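You operate a simulated robot arm through the tools that you are given. There is no shell and no other tool. Be economical: measure what you need, move in short steps, check, and stop when the job is done.

The job below is to be done with a simulated robot arm. You get a single attempt, and the scene is never put back.

JOB
Fetch the berry teabag and stand it on top of the potato on the table top.

Only the result counts: the job must be done as asked and must still hold three seconds after the hand-in. Knocking over, shifting, dropping, spilling or breaking anything else fails it.

ROBOT AND FRAMES
A 6-joint arm with a two-finger parallel gripper, fixed in place. Base frame: the origin is at the foot of the arm, x ahead of it, y to its left, z up; the work surface is at about z = 0. Units: cm, rad, N and s.
With the tool pointing down near the work surface it reaches from about 14 to 58 cm from the base axis. Its first joint turns from -1.152 to 1.152 rad. Payload 2.1 kg.
The TCP is the grasp point between the finger pads, 3 cm short of the fingertips. In the tool frame z runs along the fingers and y along their closing line. Largest opening 9.4 cm; finger width 2.8, thickness 1; the body of the gripper, 5 by 9.6 cm, starts 5.5 cm behind the TCP.
Orientation is that of the tool frame in the base frame, as [roll, pitch, yaw] about the fixed x, y, z axes, in that order (R = Rz(yaw) Ry(pitch) Rx(roll)). With the fingers straight down and closing along the base's y, the tool's x points along the base's -x, its y along +y and its z along -z.

CONTROLS
- The arm moves only by the tool play_rows. Its argument "plan" is a list of rows, each a list of 3 entries, a list of its own where there are three numbers: the shift along the base's x, y, z in m, then the turn, a rotation vector about the base's x, y, z in degrees, then the finger opening in m, from 0 to 0.094. In form: [[[x, y, z], [rx, ry, rz], grip], ...]. A call has 1 to 12 rows; each row shifts and turns the commanded pose from where the row before left it. Rows are played at 5 a second. More than 5 cm and 0.15 rad between two rows, or a gripper value outside its range, and nothing of the call is played. A pose out of reach is approached as far as the arm can. The call stops where the force on the tool passes 40 N (or 10 N more than at its start, if that is more) or the arm is blocked; 0.2 s more then pass. Each finger travels about 7.2 cm/s and halts on what it meets, pressing with about 21 N; the grip force reading is that of the motor and also rises with nothing between the fingers. The clock runs only during rows and for 0.2 s after the last one: add rows that do not move to give the fingers time. The reply holds the time, the measured pose of the TCP, the force on the tool along the base axes, the opening and the grip force, in the units named above and with some noise.
- Cameras (640 x 400 px; columns grow to the right, rows downward): "scene" is fixed at [5.4, -37.07, 47.97]; the picture's right is [0.78, -0.63, 0.00], its down [-0.39, -0.48, -0.79] and it looks along [0.49, 0.61, -0.62] (base axes); focal length 300 px, centre (320, 200). "wrist" rides on the gripper at [-3.7, 0, -5.8] in the tool frame; the picture's right is [0.00, -1.00, 0.00], its down [0.97, 0.00, -0.24] and it looks along [0.24, 0.00, 0.97] (tool axes); focal length 218 px, centre (320, 200). There is no depth. A picture from a camera that has moved, and an enlarged one, comes with that camera's place and axes in the base frame and with its lens.
- snapshot(camera): a new picture of that camera. It takes no simulated time.
- close_up(camera, box): a new picture of the part [left, top, right, bottom] of that camera's present view, enlarged. It takes no simulated time.
- sign_off(): hands the job in; it is judged then, once.

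Work in short steps. Places have to be worked out from the pictures, the camera data and where the tool is seen: move nearer, look again, correct. Check each grasp and each placing, and mend what went wrong. You have 90 turns and 36 pictures in all, those below and enlarged ones among them. Open the gripper and draw the arm clear of the work before you hand the job in, unless the task says otherwise; then end with one line.

The tools are called as a command line: name --argument value ..., lists and objects as JSON in quotes. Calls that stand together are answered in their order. play_rows: Moves the arm, as the interface text tells. Its arguments: {"type":"object","properties":{"plan":{"type":"array","items":{"type":"array"}}},"required":["plan"]} The other tools are called the same way: snapshot (camera) takes a picture; close_up (camera, box) takes an enlarged picture of a part of a camera's view; sign_off () hands the job in.

At the start:

```text
time: 0.0
ee_pos: [34.59, -2.05, 27.14]
orientation: [3.141, -0.001, 3.141]
wrist_force: [0.2, -1.3, 1.0]
finger_gap: 9.39
grasp_force: 0.1
```

scene: 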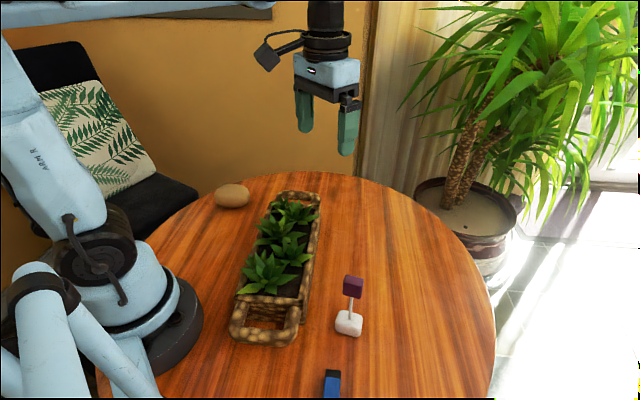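
wrist: 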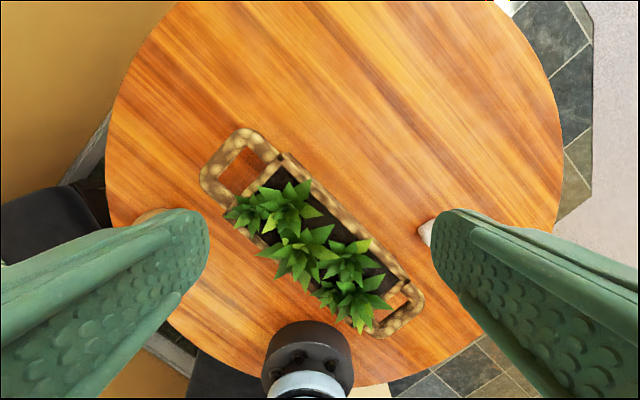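

I'll look closer at the white/purple object, the blue one and the potato-like one.

close_up --camera "scene" --box '[290, 260, 410, 400]'

close_up --camera "scene" --box '[180, 160, 340, 260]'

```text
2.86 times, centred on (350, 330) of scene
camera zoom: at [5.4, -37.07, 47.97], right [0.78, -0.63, 0.0], down [-0.39, -0.48, -0.79], along [0.49, 0.61, -0.62], focal length 858 px, centre (234, -171)
```

zoom: 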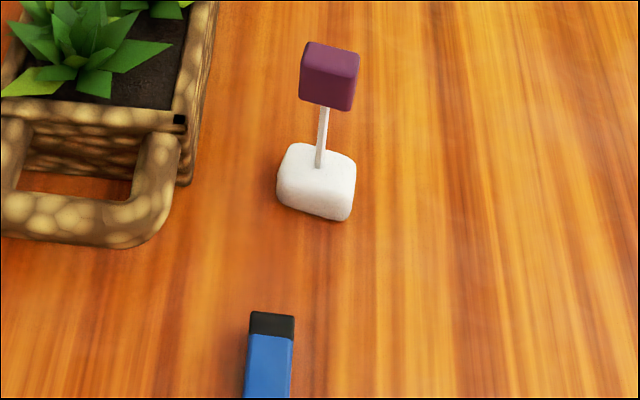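

```text
4.00 times, centred on (260, 210) of scene
camera zoom: at [5.4, -37.07, 47.97], right [0.78, -0.63, 0.0], down [-0.39, -0.48, -0.79], along [0.49, 0.61, -0.62], focal length 1201 px, centre (560, 160)
```

zoom: 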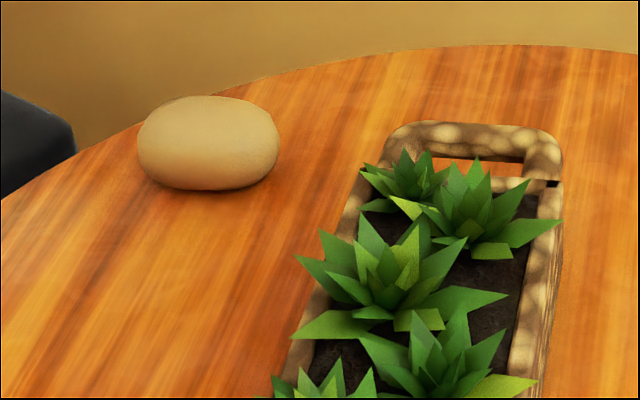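

The teabag (white bag, rigid-looking string, berry tag) seems to be at about (25,-20) with the tag at z≈9–12.5. The potato is near (25,22). I'll move high over to the teabag and look.

play_rows --plan '[[[-0.024, -0.043, 0], [0, 0, 0], 0.094], [[-0.024, -0.043, 0], [0, 0, 0], 0.094], [[-0.024, -0.043, 0], [0, 0, 0], 0.094], [[-0.024, -0.043, 0], [0, 0, 0], 0.094], [[0, 0, 0], [0, 0, 0], 0.094], [[0, 0, 0], [0, 0, 0], 0.094]]'

snapshot --camera "wrist"

```text
time: 1.4
ee_pos: [24.94, -19.25, 27.01]
orientation: [-3.141, 0.001, 3.141]
wrist_force: [0.6, -0.7, -0.3]
finger_gap: 9.36
grasp_force: 0.0
```

```text
31 pictures are left
camera wrist: at [28.64, -19.24, 32.95], right [0.0, -1.0, 0.0], down [-0.97, 0.0, 0.24], along [-0.24, 0.0, -0.97], focal length 218 px, centre (320, 200)
```

wrist: 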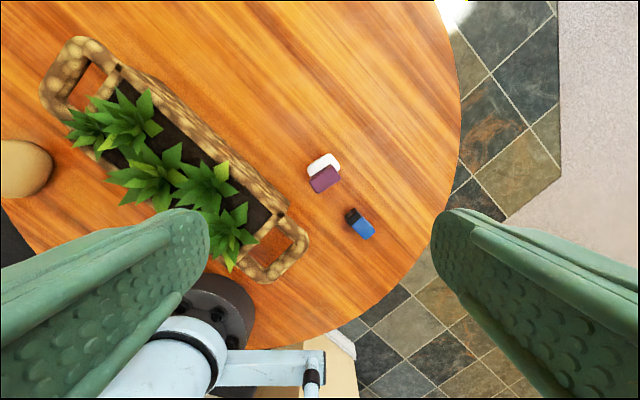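

close_up --camera "wrist" --box '[284, 140, 388, 205]'

```text
6.15 times, centred on (336, 172) of wrist
camera zoom: at [28.64, -19.24, 32.95], right [0.0, -1.0, 0.0], down [-0.97, 0.0, 0.24], along [-0.24, 0.0, -0.97], focal length 1343 px, centre (222, 369)
```

zoom: 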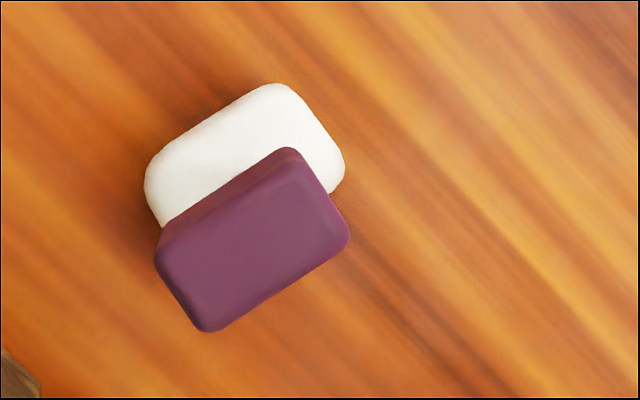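

Tag top is about 2.7×1.4 cm, centred near (25.4,-19.7), thin direction at ≈32.5° from x. I'll turn the closing line onto that, centre, and come down part way.

play_rows --plan '[[[0.001, -0.001, -0.01], [0, 0, -8.2], 0.08], [[0.001, -0.001, -0.01], [0, 0, -8.2], 0.07], [[0.001, -0.001, -0.01], [0, 0, -8.2], 0.06], [[0.001, -0.001, -0.01], [0, 0, -8.2], 0.06], [[0.001, 0, -0.01], [0, 0, -8.2], 0.06], [[0, 0, -0.01], [0, 0, -8.2], 0.06], [[0, 0, -0.01], [0, 0, -8.2], 0.06], [[0, 0, 0], [0, 0, 0], 0.06], [[0, 0, 0], [0, 0, 0], 0.06]]'

snapshot --camera "wrist"

```text
time: 3.4
ee_pos: [25.43, -19.69, 20.23]
orientation: [-3.141, 0.0, 2.138]
wrist_force: [0.5, -0.9, 0.3]
finger_gap: 6.02
grasp_force: 0.1
```

```text
29 pictures are left
camera wrist: at [27.62, -22.74, 26.07], right [-0.84, -0.54, 0.0], down [-0.52, 0.82, 0.24], along [-0.13, 0.2, -0.97], focal length 218 px, centre (320, 200)
```

wrist: 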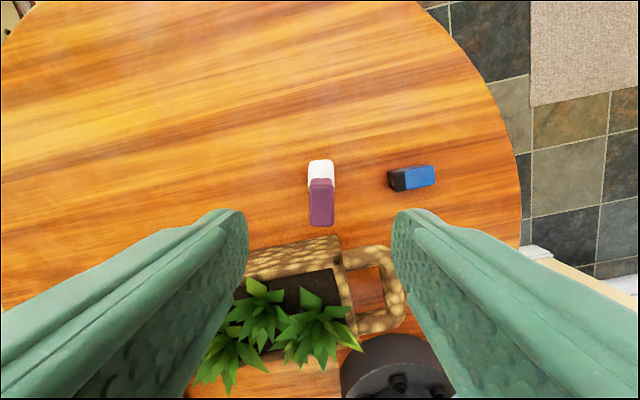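

close_up --camera "wrist" --box '[264, 150, 376, 240]'

```text
4.44 times, centred on (320, 195) of wrist
camera zoom: at [27.62, -22.74, 26.07], right [-0.84, -0.54, 0.0], down [-0.52, 0.82, 0.24], along [-0.13, 0.2, -0.97], focal length 970 px, centre (320, 222)
```

zoom: 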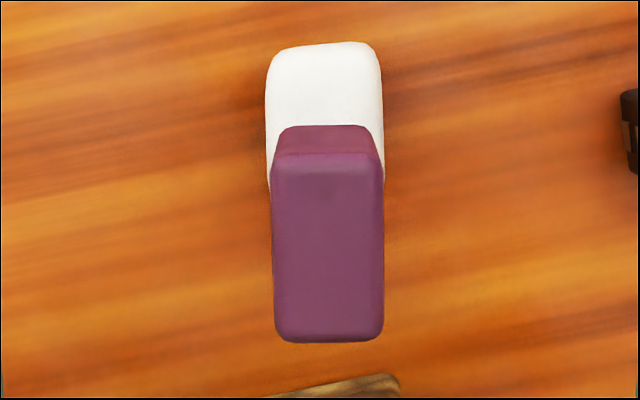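

Alignment is good and the tag is centred to about 1 mm. I'll descend to z≈10.6 around the tag, then look at it from the scene camera.

play_rows --plan '[[[0, 0.001, -0.025], [0, 0, 0], 0.05], [[0, 0, -0.025], [0, 0, 0], 0.05], [[0, 0, -0.025], [0, 0, 0], 0.05], [[0, 0, -0.021], [0, 0, 0], 0.05], [[0, 0, 0], [0, 0, 0], 0.05]]'

close_up --camera "scene" --box '[270, 180, 430, 350]'

```text
time: 4.6
ee_pos: [25.4, -19.83, 10.57]
orientation: [-3.141, 0.001, 2.138]
wrist_force: [-0.2, 0.6, -0.2]
finger_gap: 5.01
grasp_force: 0.1
```

```text
2.35 times, centred on (350, 265) of scene
camera zoom: at [5.4, -37.07, 47.97], right [0.78, -0.63, 0.0], down [-0.39, -0.48, -0.79], along [0.49, 0.61, -0.62], focal length 707 px, centre (249, 47)
```

zoom: 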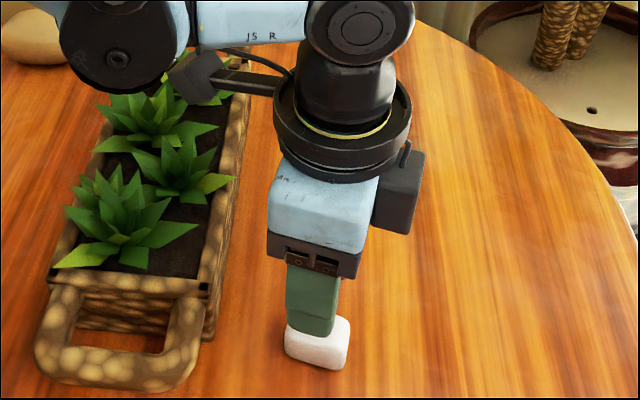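

Fingers straddle the tag. Close on it.

play_rows --plan '[[[0, 0.001, 0], [0, 0, 0], 0.03], [[0, 0, 0], [0, 0, 0], 0.0], [[0, 0, 0], [0, 0, 0], 0.0], [[0, 0, 0], [0, 0, 0], 0.0]]'

snapshot --camera "wrist"

```text
time: 5.6
ee_pos: [25.53, -19.56, 10.65]
orientation: [-3.141, -0.001, 2.14]
wrist_force: [0.3, 0.8, 0.6]
finger_gap: 1.93
grasp_force: 20.8
```

```text
26 pictures are left
camera wrist: at [27.59, -22.58, 16.45], right [-0.84, -0.54, 0.0], down [-0.52, 0.82, 0.24], along [-0.13, 0.2, -0.97], focal length 218 px, centre (320, 200)
```

wrist: 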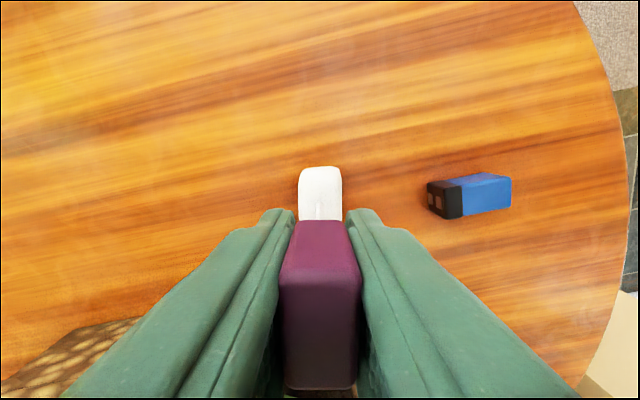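

The grip holds at 1.93 cm with 21 N. Lift slowly and check.

play_rows --plan '[[[0, 0, 0.01], [0, 0, 0], 0.0], [[0, 0, 0.02], [0, 0, 0], 0.0], [[0, 0, 0.03], [0, 0, 0], 0.0], [[0, 0, 0.03], [0, 0, 0], 0.0], [[0, 0, 0.03], [0, 0, 0], 0.0], [[0, 0, 0.03], [0, 0, 0], 0.0], [[0, 0, 0], [0, 0, 0], 0.0]]'

snapshot --camera "wrist"

snapshot --camera "scene"

```text
time: 7.2
ee_pos: [25.38, -19.65, 25.65]
orientation: [3.14, 0.002, 2.139]
wrist_force: [0.0, 0.0, -0.8]
finger_gap: 1.92
grasp_force: 21.6
```

```text
25 pictures are left
camera wrist: at [27.56, -22.67, 31.57], right [-0.84, -0.54, 0.0], down [-0.52, 0.82, 0.24], along [-0.13, 0.2, -0.97], focal length 218 px, centre (320, 200)
```

wrist: 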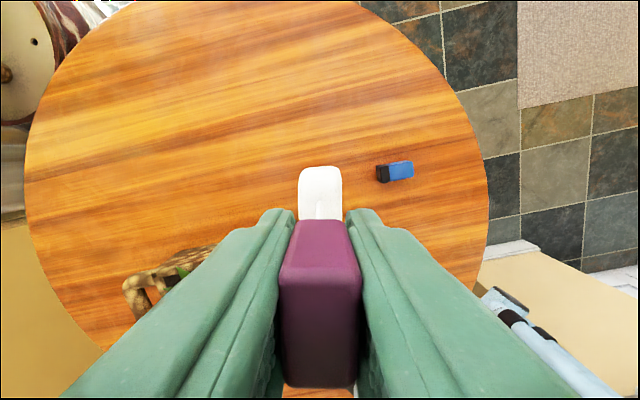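

```text
24 pictures are left
```

scene: 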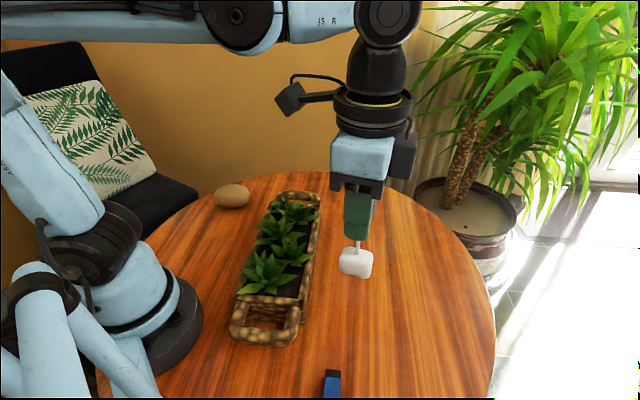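

Held rigidly: the bag bottom is 10.65 cm below the TCP. I'll raise to 30 and carry it over the planter while turning the wrist camera outward, ending inboard of the potato to look at it.

play_rows --plan '[[[0, 0, 0.02], [0, 0, 0], 0.0], [[0, 0, 0.025], [0, 0, 0], 0.0], [[0, 0.02, 0], [0, 0, 7], 0.0], [[0, 0.025, 0], [0, 0, 8], 0.0], [[0, 0.025, 0], [0, 0, 8], 0.0], [[0, 0.025, 0], [0, 0, 8], 0.0], [[0, 0.025, 0], [0, 0, 8], 0.0], [[0, 0.025, 0], [0, 0, 8], 0.0], [[0, 0.025, 0], [0, 0, 8], 0.0], [[0, 0.025, 0], [0, 0, 8], 0.0], [[0, 0.02, 0], [0, 0, 8], 0.0], [[0, 0, 0], [0, 0, 0], 0.0]]'

play_rows --plan '[[[-0.005, 0.02, 0], [0, 0, 8], 0.0], [[-0.01, 0.025, 0], [0, 0, 8], 0.0], [[-0.01, 0.025, 0], [0, 0, 8], 0.0], [[-0.01, 0.025, 0], [0, 0, 7], 0.0], [[-0.005, 0.015, 0], [0, 0, 0], 0.0], [[0, 0, 0], [0, 0, 0], 0.0]]'

snapshot --camera "wrist"

```text
time: 9.8
ee_pos: [25.64, 2.01, 30.04]
orientation: [3.141, 0.001, -2.903]
wrist_force: [-0.2, -1.1, -0.5]
finger_gap: 1.93
grasp_force: 20.3
```

```text
time: 11.2
ee_pos: [21.52, 13.17, 29.87]
orientation: [-3.142, 0.002, -2.361]
wrist_force: [-0.2, -0.1, 0.5]
finger_gap: 1.93
grasp_force: 21.2
```

```text
23 pictures are left
camera wrist: at [24.24, 15.79, 35.94], right [0.7, -0.71, 0.0], down [-0.69, -0.68, 0.24], along [-0.17, -0.17, -0.97], focal length 218 px, centre (320, 200)
```

wrist: 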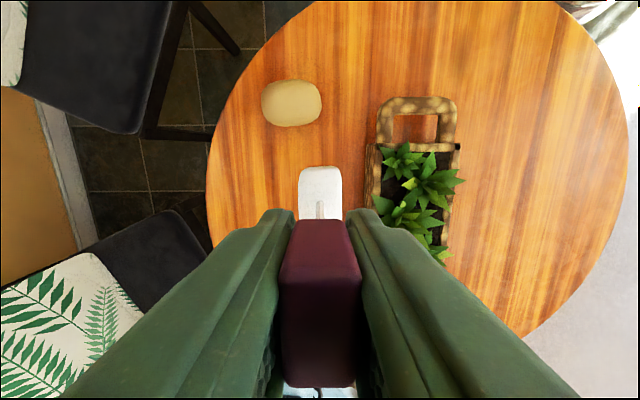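

close_up --camera "wrist" --box '[244, 70, 340, 130]'

```text
6.67 times, centred on (292, 100) of wrist
camera zoom: at [24.24, 15.79, 35.94], right [0.7, -0.71, 0.0], down [-0.69, -0.68, 0.24], along [-0.17, -0.17, -0.97], focal length 1455 px, centre (507, 867)
```

zoom: 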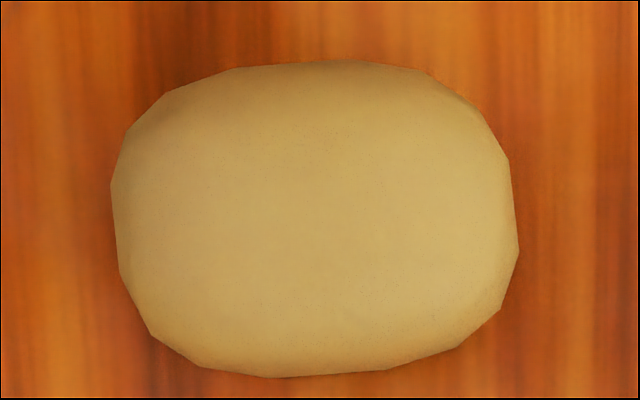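

Potato centre ≈(25.5,22.7), about 8.7×6.6 cm, top at z≈5–5.5. The bag's long side already lies across the potato's short axis, which suits stability. I'll move over the potato and come down to a few cm of clearance.

play_rows --plan '[[[0.01, 0.024, 0], [0, 0, 0], 0.0], [[0.01, 0.024, 0], [0, 0, 0], 0.0], [[0.01, 0.024, 0], [0, 0, 0], 0.0], [[0.008, 0.021, 0], [0, 0, 0], 0.0], [[0, 0, -0.025], [0, 0, 0], 0.0], [[0, 0, -0.025], [0, 0, 0], 0.0], [[0, 0, -0.025], [0, 0, 0], 0.0], [[0, 0, -0.025], [0, 0, 0], 0.0], [[0, 0, 0], [0, 0, 0], 0.0], [[0, 0, 0], [0, 0, 0], 0.0]]'

snapshot --camera "wrist"

close_up --camera "scene" --box '[170, 90, 330, 240]'

```text
time: 13.4
ee_pos: [25.51, 22.37, 20.1]
orientation: [3.141, -0.001, -2.362]
wrist_force: [0.2, -0.3, -0.1]
finger_gap: 1.97
grasp_force: 20.7
```

```text
21 pictures are left
camera wrist: at [28.12, 25.09, 25.88], right [0.7, -0.71, 0.0], down [-0.69, -0.68, 0.24], along [-0.17, -0.17, -0.97], focal length 218 px, centre (320, 200)
```

wrist: 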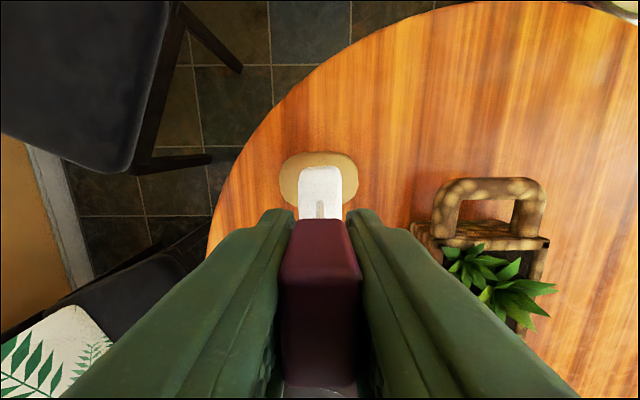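

```text
2.67 times, centred on (250, 165) of scene
camera zoom: at [5.4, -37.07, 47.97], right [0.78, -0.63, 0.0], down [-0.39, -0.48, -0.79], along [0.49, 0.61, -0.62], focal length 801 px, centre (507, 293)
```

zoom: 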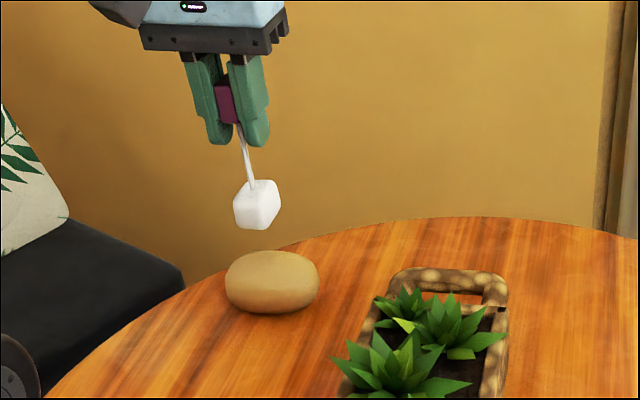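

Clearance looks to be about 4 cm and lateral alignment is within 2 mm. I'll make a small correction and descend to just above expected contact (TCP z≈15.7).

play_rows --plan '[[[-0.002, 0.001, -0.01], [0, 0, 0], 0.0], [[0, 0, -0.01], [0, 0, 0], 0.0], [[0, 0, -0.01], [0, 0, 0], 0.0], [[0, 0, -0.006], [0, 0, 0], 0.0], [[0, 0, 0], [0, 0, 0], 0.0], [[0, 0, 0], [0, 0, 0], 0.0]]'

close_up --camera "scene" --box '[190, 120, 286, 216]'

close_up --camera "wrist" --box '[256, 130, 384, 230]'

```text
time: 14.8
ee_pos: [25.04, 22.46, 16.6]
orientation: [-3.139, 0.0, -2.363]
wrist_force: [0.3, -0.4, -0.4]
finger_gap: 1.93
grasp_force: 21.6
```

```text
4.17 times, centred on (238, 168) of scene
camera zoom: at [5.4, -37.07, 47.97], right [0.78, -0.63, 0.0], down [-0.39, -0.48, -0.79], along [0.49, 0.61, -0.62], focal length 1251 px, centre (662, 333)
```

zoom: 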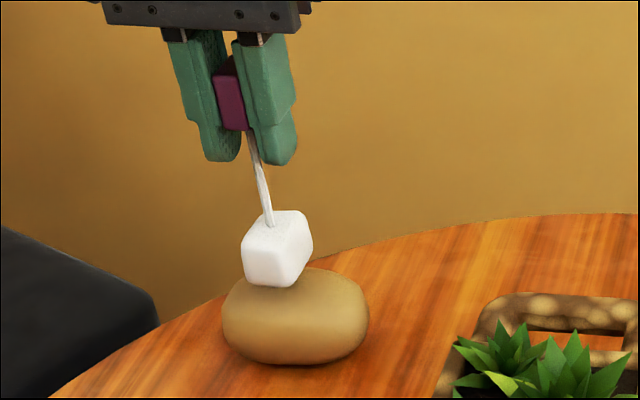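

```text
4.00 times, centred on (320, 180) of wrist
camera zoom: at [27.76, 25.14, 22.39], right [0.7, -0.71, 0.0], down [-0.69, -0.68, 0.24], along [-0.17, -0.17, -0.97], focal length 873 px, centre (320, 280)
```

zoom: 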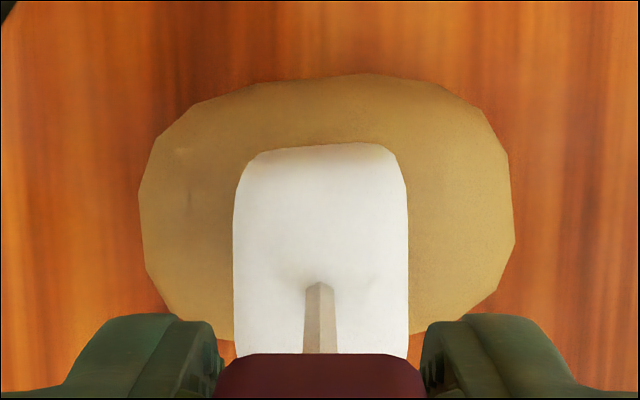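

The bag is nearly centred, with the potato centre about 2 mm toward (+x,−y). I'll correct and creep down.

play_rows --plan '[[[0.0018, -0.0012, 0], [0, 0, 0], 0.0], [[0, 0, -0.003], [0, 0, 0], 0.0], [[0, 0, -0.002], [0, 0, 0], 0.0], [[0, 0, 0], [0, 0, 0], 0.0]]'

play_rows --plan '[[[0, 0, -0.0015], [0, 0, 0], 0.0], [[0, 0, 0], [0, 0, 0], 0.0]]'

play_rows --plan '[[[0, 0, -0.0015], [0, 0, 0], 0.0], [[0, 0, 0], [0, 0, 0], 0.0]]'

```text
time: 15.8
ee_pos: [25.29, 22.28, 15.89]
orientation: [3.141, -0.002, -2.362]
wrist_force: [0.5, 0.0, 0.5]
finger_gap: 1.92
grasp_force: 21.5
```

```text
time: 16.4
ee_pos: [25.35, 22.34, 15.85]
orientation: [-3.141, -0.002, -2.364]
wrist_force: [0.0, -0.2, -0.6]
finger_gap: 1.93
grasp_force: 20.6
```

```text
time: 17.0
ee_pos: [25.25, 22.24, 15.69]
orientation: [3.141, 0.0, -2.362]
wrist_force: [-0.2, -0.1, -0.1]
finger_gap: 1.95
grasp_force: 21.6
```

No contact force yet, so check visually.

close_up --camera "scene" --box '[206, 154, 270, 218]'

close_up --camera "wrist" --box '[256, 130, 384, 230]'

```text
6.25 times, centred on (238, 186) of scene
camera zoom: at [5.4, -37.07, 47.97], right [0.78, -0.63, 0.0], down [-0.39, -0.48, -0.79], along [0.49, 0.61, -0.62], focal length 1877 px, centre (832, 288)
```

zoom: 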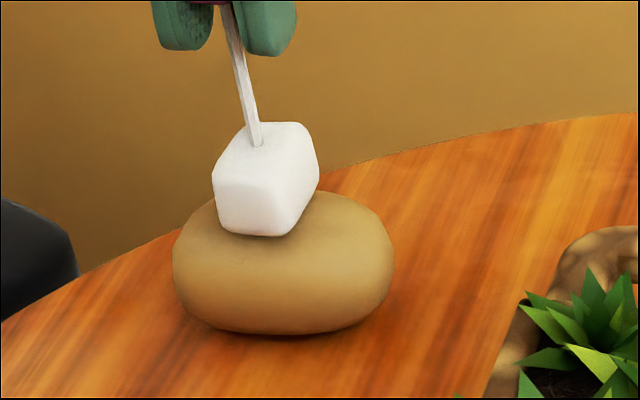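

```text
4.00 times, centred on (320, 180) of wrist
camera zoom: at [27.96, 25.01, 21.55], right [0.7, -0.71, 0.0], down [-0.69, -0.68, 0.24], along [-0.17, -0.17, -0.97], focal length 873 px, centre (320, 280)
```

zoom: 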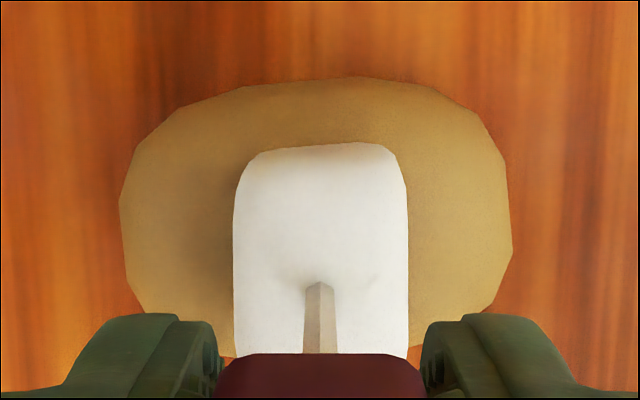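

Well centred in both views. Contact is close, so continue creeping down.

play_rows --plan '[[[0, 0, -0.0015], [0, 0, 0], 0.0], [[0, 0, 0], [0, 0, 0], 0.0]]'

play_rows --plan '[[[0, 0, -0.0015], [0, 0, 0], 0.0], [[0, 0, 0], [0, 0, 0], 0.0]]'

```text
time: 17.6
ee_pos: [25.28, 22.3, 15.52]
orientation: [-3.141, -0.001, -2.363]
wrist_force: [-0.4, -0.2, 7.8]
finger_gap: 1.96
grasp_force: 21.6
```

```text
time: 18.2
ee_pos: [25.3, 22.37, 15.38]
orientation: [3.139, -0.002, -2.365]
wrist_force: [-0.6, -1.1, 20.1]
finger_gap: 1.95
grasp_force: 21.1
```

Contact: 20 N now. I'll back off to a light touch.

play_rows --plan '[[[0, 0, 0.0015], [0, 0, 0], 0.0], [[0, 0, 0], [0, 0, 0], 0.0]]'

play_rows --plan '[[[0, 0, 0.0005], [0, 0, 0], 0.0], [[0, 0, 0], [0, 0, 0], 0.0]]'

close_up --camera "scene" --box '[190, 120, 286, 216]'

```text
time: 18.8
ee_pos: [25.25, 22.19, 15.48]
orientation: [-3.141, -0.001, -2.361]
wrist_force: [-0.6, -0.2, -0.2]
finger_gap: 1.94
grasp_force: 20.6
```

```text
time: 19.4
ee_pos: [25.36, 22.3, 15.48]
orientation: [-3.14, -0.001, -2.364]
wrist_force: [0.4, 0.8, -0.3]
finger_gap: 1.93
grasp_force: 20.9
```

```text
4.17 times, centred on (238, 168) of scene
camera zoom: at [5.4, -37.07, 47.97], right [0.78, -0.63, 0.0], down [-0.39, -0.48, -0.79], along [0.49, 0.61, -0.62], focal length 1251 px, centre (662, 333)
```

zoom: 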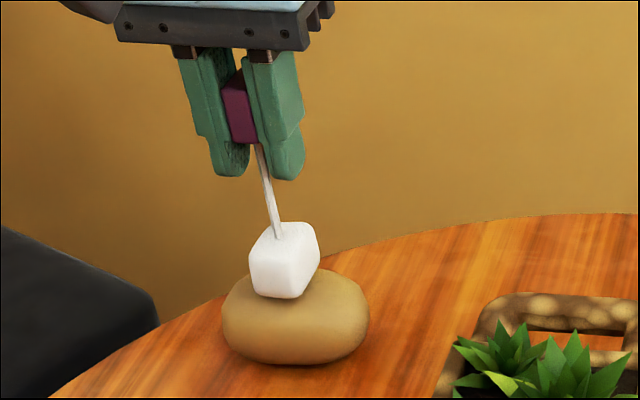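

Lower half a millimetre at a time to regain light contact.

play_rows --plan '[[[0, 0, -0.0007], [0, 0, 0], 0.0], [[0, 0, 0], [0, 0, 0], 0.0]]'

```text
time: 20.0
ee_pos: [25.29, 22.35, 15.5]
orientation: [3.14, 0.0, -2.362]
wrist_force: [-0.9, -0.2, 0.4]
finger_gap: 1.94
grasp_force: 21.4
```

play_rows --plan '[[[0, 0, -0.0005], [0, 0, 0], 0.0], [[0, 0, 0], [0, 0, 0], 0.0]]'

```text
time: 20.6
ee_pos: [25.32, 22.4, 15.44]
orientation: [-3.14, 0.0, -2.365]
wrist_force: [1.1, -0.2, -0.8]
finger_gap: 1.93
grasp_force: 21.0
```

Still no contact; one more small step.

play_rows --plan '[[[0, 0, -0.0005], [0, 0, 0], 0.0], [[0, 0, 0], [0, 0, 0], 0.0]]'

```text
time: 21.2
ee_pos: [25.26, 22.32, 15.58]
orientation: [3.14, 0.0, -2.365]
wrist_force: [-0.5, 0.1, -1.1]
finger_gap: 1.95
grasp_force: 21.0
```

play_rows --plan '[[[0, 0, -0.0005], [0, 0, 0], 0.0], [[0, 0, 0], [0, 0, 0], 0.0]]'

```text
time: 21.8
ee_pos: [25.1, 22.37, 15.37]
orientation: [-3.141, -0.001, -2.361]
wrist_force: [0.4, -0.2, 14.3]
finger_gap: 1.96
grasp_force: 20.7
```

Contact again; ease by 0.3 mm.

play_rows --plan '[[[0, 0, 0.0003], [0, 0, 0], 0.0], [[0, 0, 0], [0, 0, 0], 0.0]]'

```text
time: 22.4
ee_pos: [25.26, 22.25, 15.4]
orientation: [3.141, 0.001, -2.363]
wrist_force: [0.6, 0.8, 0.8]
finger_gap: 1.95
grasp_force: 20.8
```

Light touch reached. Open gently in small increments.

play_rows --plan '[[[0, 0, 0], [0, 0, 0], 0.018], [[0, 0, 0], [0, 0, 0], 0.02], [[0, 0, 0], [0, 0, 0], 0.021], [[0, 0, 0], [0, 0, 0], 0.022], [[0, 0, 0], [0, 0, 0], 0.023], [[0, 0, 0], [0, 0, 0], 0.024], [[0, 0, 0], [0, 0, 0], 0.024]]'

close_up --camera "scene" --box '[190, 120, 286, 216]'

snapshot --camera "wrist"

```text
time: 24.0
ee_pos: [25.2, 22.23, 15.49]
orientation: [-3.141, 0.0, -2.364]
wrist_force: [0.8, -0.6, 0.2]
finger_gap: 2.41
grasp_force: 0.0
```

```text
4.17 times, centred on (238, 168) of scene
camera zoom: at [5.4, -37.07, 47.97], right [0.78, -0.63, 0.0], down [-0.39, -0.48, -0.79], along [0.49, 0.61, -0.62], focal length 1251 px, centre (662, 333)
```

zoom: 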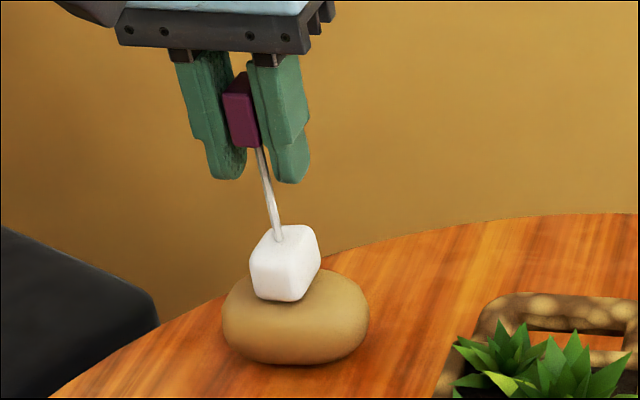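

```text
13 pictures are left
camera wrist: at [27.99, 24.95, 21.29], right [0.7, -0.71, 0.0], down [-0.69, -0.68, 0.24], along [-0.17, -0.17, -0.97], focal length 218 px, centre (320, 200)
```

wrist: 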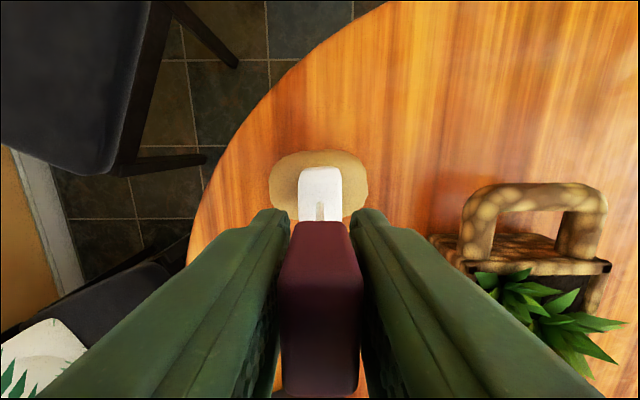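

It's standing freely between the fingers. Wait a bit with slightly more opening and recheck.

play_rows --plan '[[[0, 0, 0], [0, 0, 0], 0.026], [[0, 0, 0], [0, 0, 0], 0.028], [[0, 0, 0], [0, 0, 0], 0.03], [[0, 0, 0], [0, 0, 0], 0.03], [[0, 0, 0], [0, 0, 0], 0.03], [[0, 0, 0], [0, 0, 0], 0.03], [[0, 0, 0], [0, 0, 0], 0.03], [[0, 0, 0], [0, 0, 0], 0.03], [[0, 0, 0], [0, 0, 0], 0.03], [[0, 0, 0], [0, 0, 0], 0.03]]'

snapshot --camera "wrist"

close_up --camera "scene" --box '[190, 120, 286, 216]'

```text
time: 26.2
ee_pos: [25.31, 22.21, 15.43]
orientation: [-3.141, 0.0, -2.362]
wrist_force: [-0.3, -0.7, 0.3]
finger_gap: 3.04
grasp_force: 0.0
```

```text
12 pictures are left
camera wrist: at [27.99, 24.95, 21.29], right [0.7, -0.71, 0.0], down [-0.69, -0.68, 0.24], along [-0.17, -0.17, -0.97], focal length 218 px, centre (320, 200)
```

wrist: 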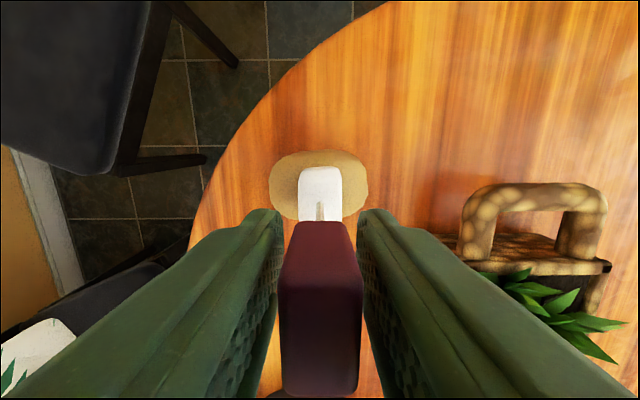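

```text
4.17 times, centred on (238, 168) of scene
camera zoom: at [5.4, -37.07, 47.97], right [0.78, -0.63, 0.0], down [-0.39, -0.48, -0.79], along [0.49, 0.61, -0.62], focal length 1251 px, centre (662, 333)
```

zoom: 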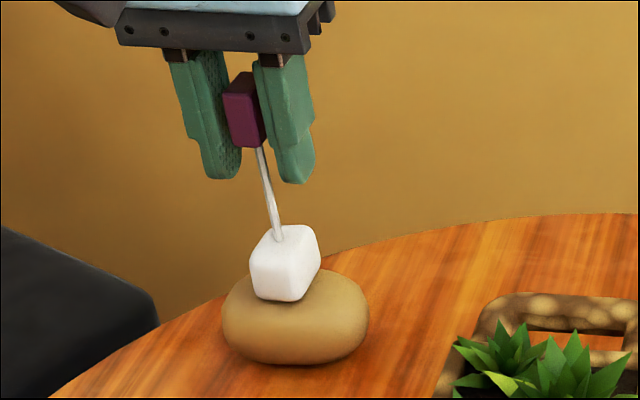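

Nearly unchanged, with perhaps 1 px of tag motion. Wait two more seconds at a wider opening to be sure it isn't creeping.

play_rows --plan '[[[0, 0, 0], [0, 0, 0], 0.033], [[0, 0, 0], [0, 0, 0], 0.036], [[0, 0, 0], [0, 0, 0], 0.036], [[0, 0, 0], [0, 0, 0], 0.036], [[0, 0, 0], [0, 0, 0], 0.036], [[0, 0, 0], [0, 0, 0], 0.036], [[0, 0, 0], [0, 0, 0], 0.036], [[0, 0, 0], [0, 0, 0], 0.036], [[0, 0, 0], [0, 0, 0], 0.036], [[0, 0, 0], [0, 0, 0], 0.036], [[0, 0, 0], [0, 0, 0], 0.036], [[0, 0, 0], [0, 0, 0], 0.036]]'

snapshot --camera "wrist"

```text
time: 28.8
ee_pos: [25.17, 22.24, 15.46]
orientation: [3.14, -0.002, -2.363]
wrist_force: [0.3, -1.0, 0.5]
finger_gap: 3.61
grasp_force: 0.1
```

```text
10 pictures are left
camera wrist: at [27.99, 24.95, 21.29], right [0.7, -0.71, 0.0], down [-0.69, -0.68, 0.24], along [-0.17, -0.17, -0.97], focal length 218 px, centre (320, 200)
```

wrist: 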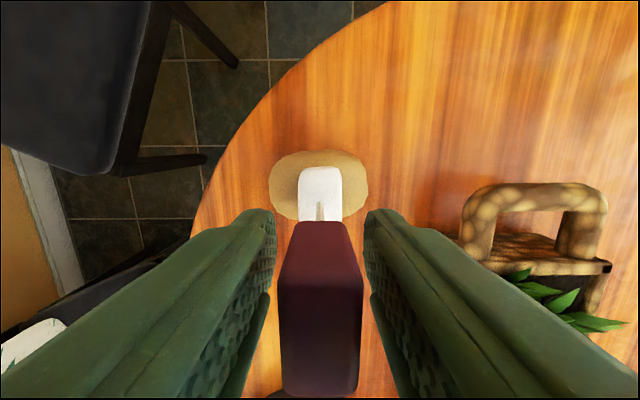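

The teabag is stable on its own. Open fully and rise straight up slowly.

play_rows --plan '[[[0, 0, 0], [0, 0, 0], 0.05], [[0, 0, 0], [0, 0, 0], 0.06], [[0, 0, 0.01], [0, 0, 0], 0.06], [[0, 0, 0.02], [0, 0, 0], 0.06], [[0, 0, 0.025], [0, 0, 0], 0.06], [[0, 0, 0.025], [0, 0, 0], 0.06], [[0, 0, 0.025], [0, 0, 0], 0.06], [[0, 0, 0.025], [0, 0, 0], 0.06], [[-0.01, -0.03, 0.01], [0, 0, 0], 0.06], [[-0.01, -0.03, 0], [0, 0, 0], 0.06], [[-0.01, -0.03, 0], [0, 0, 0], 0.06], [[0, 0, 0], [0, 0, 0], 0.06]]'

close_up --camera "scene" --box '[190, 120, 286, 216]'

snapshot --camera "scene"

```text
time: 31.4
ee_pos: [22.3, 13.29, 29.47]
orientation: [-3.141, 0.001, -2.363]
wrist_force: [0.0, -0.8, 0.1]
finger_gap: 6.02
grasp_force: 0.0
```

```text
4.17 times, centred on (238, 168) of scene
camera zoom: at [5.4, -37.07, 47.97], right [0.78, -0.63, 0.0], down [-0.39, -0.48, -0.79], along [0.49, 0.61, -0.62], focal length 1251 px, centre (662, 333)
```

zoom: 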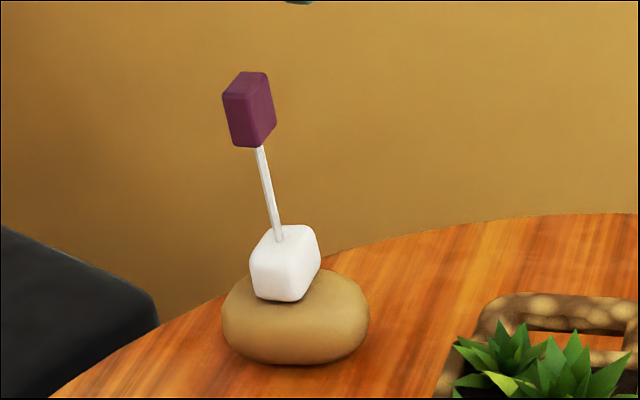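

```text
8 pictures are left
```

scene: 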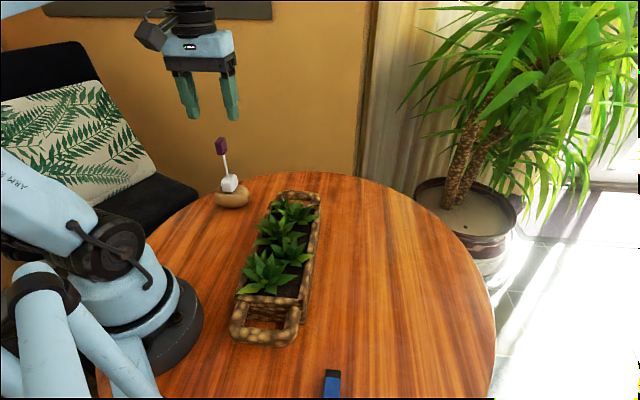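

The teabag stands freely on the potato, nothing else has moved, and the arm is clear with the gripper open. Handing in.

sign_off

```text
The job is handed in.
```

The berry teabag is standing upright on top of the potato, and I handed the job in with the gripper open and the arm drawn clear.
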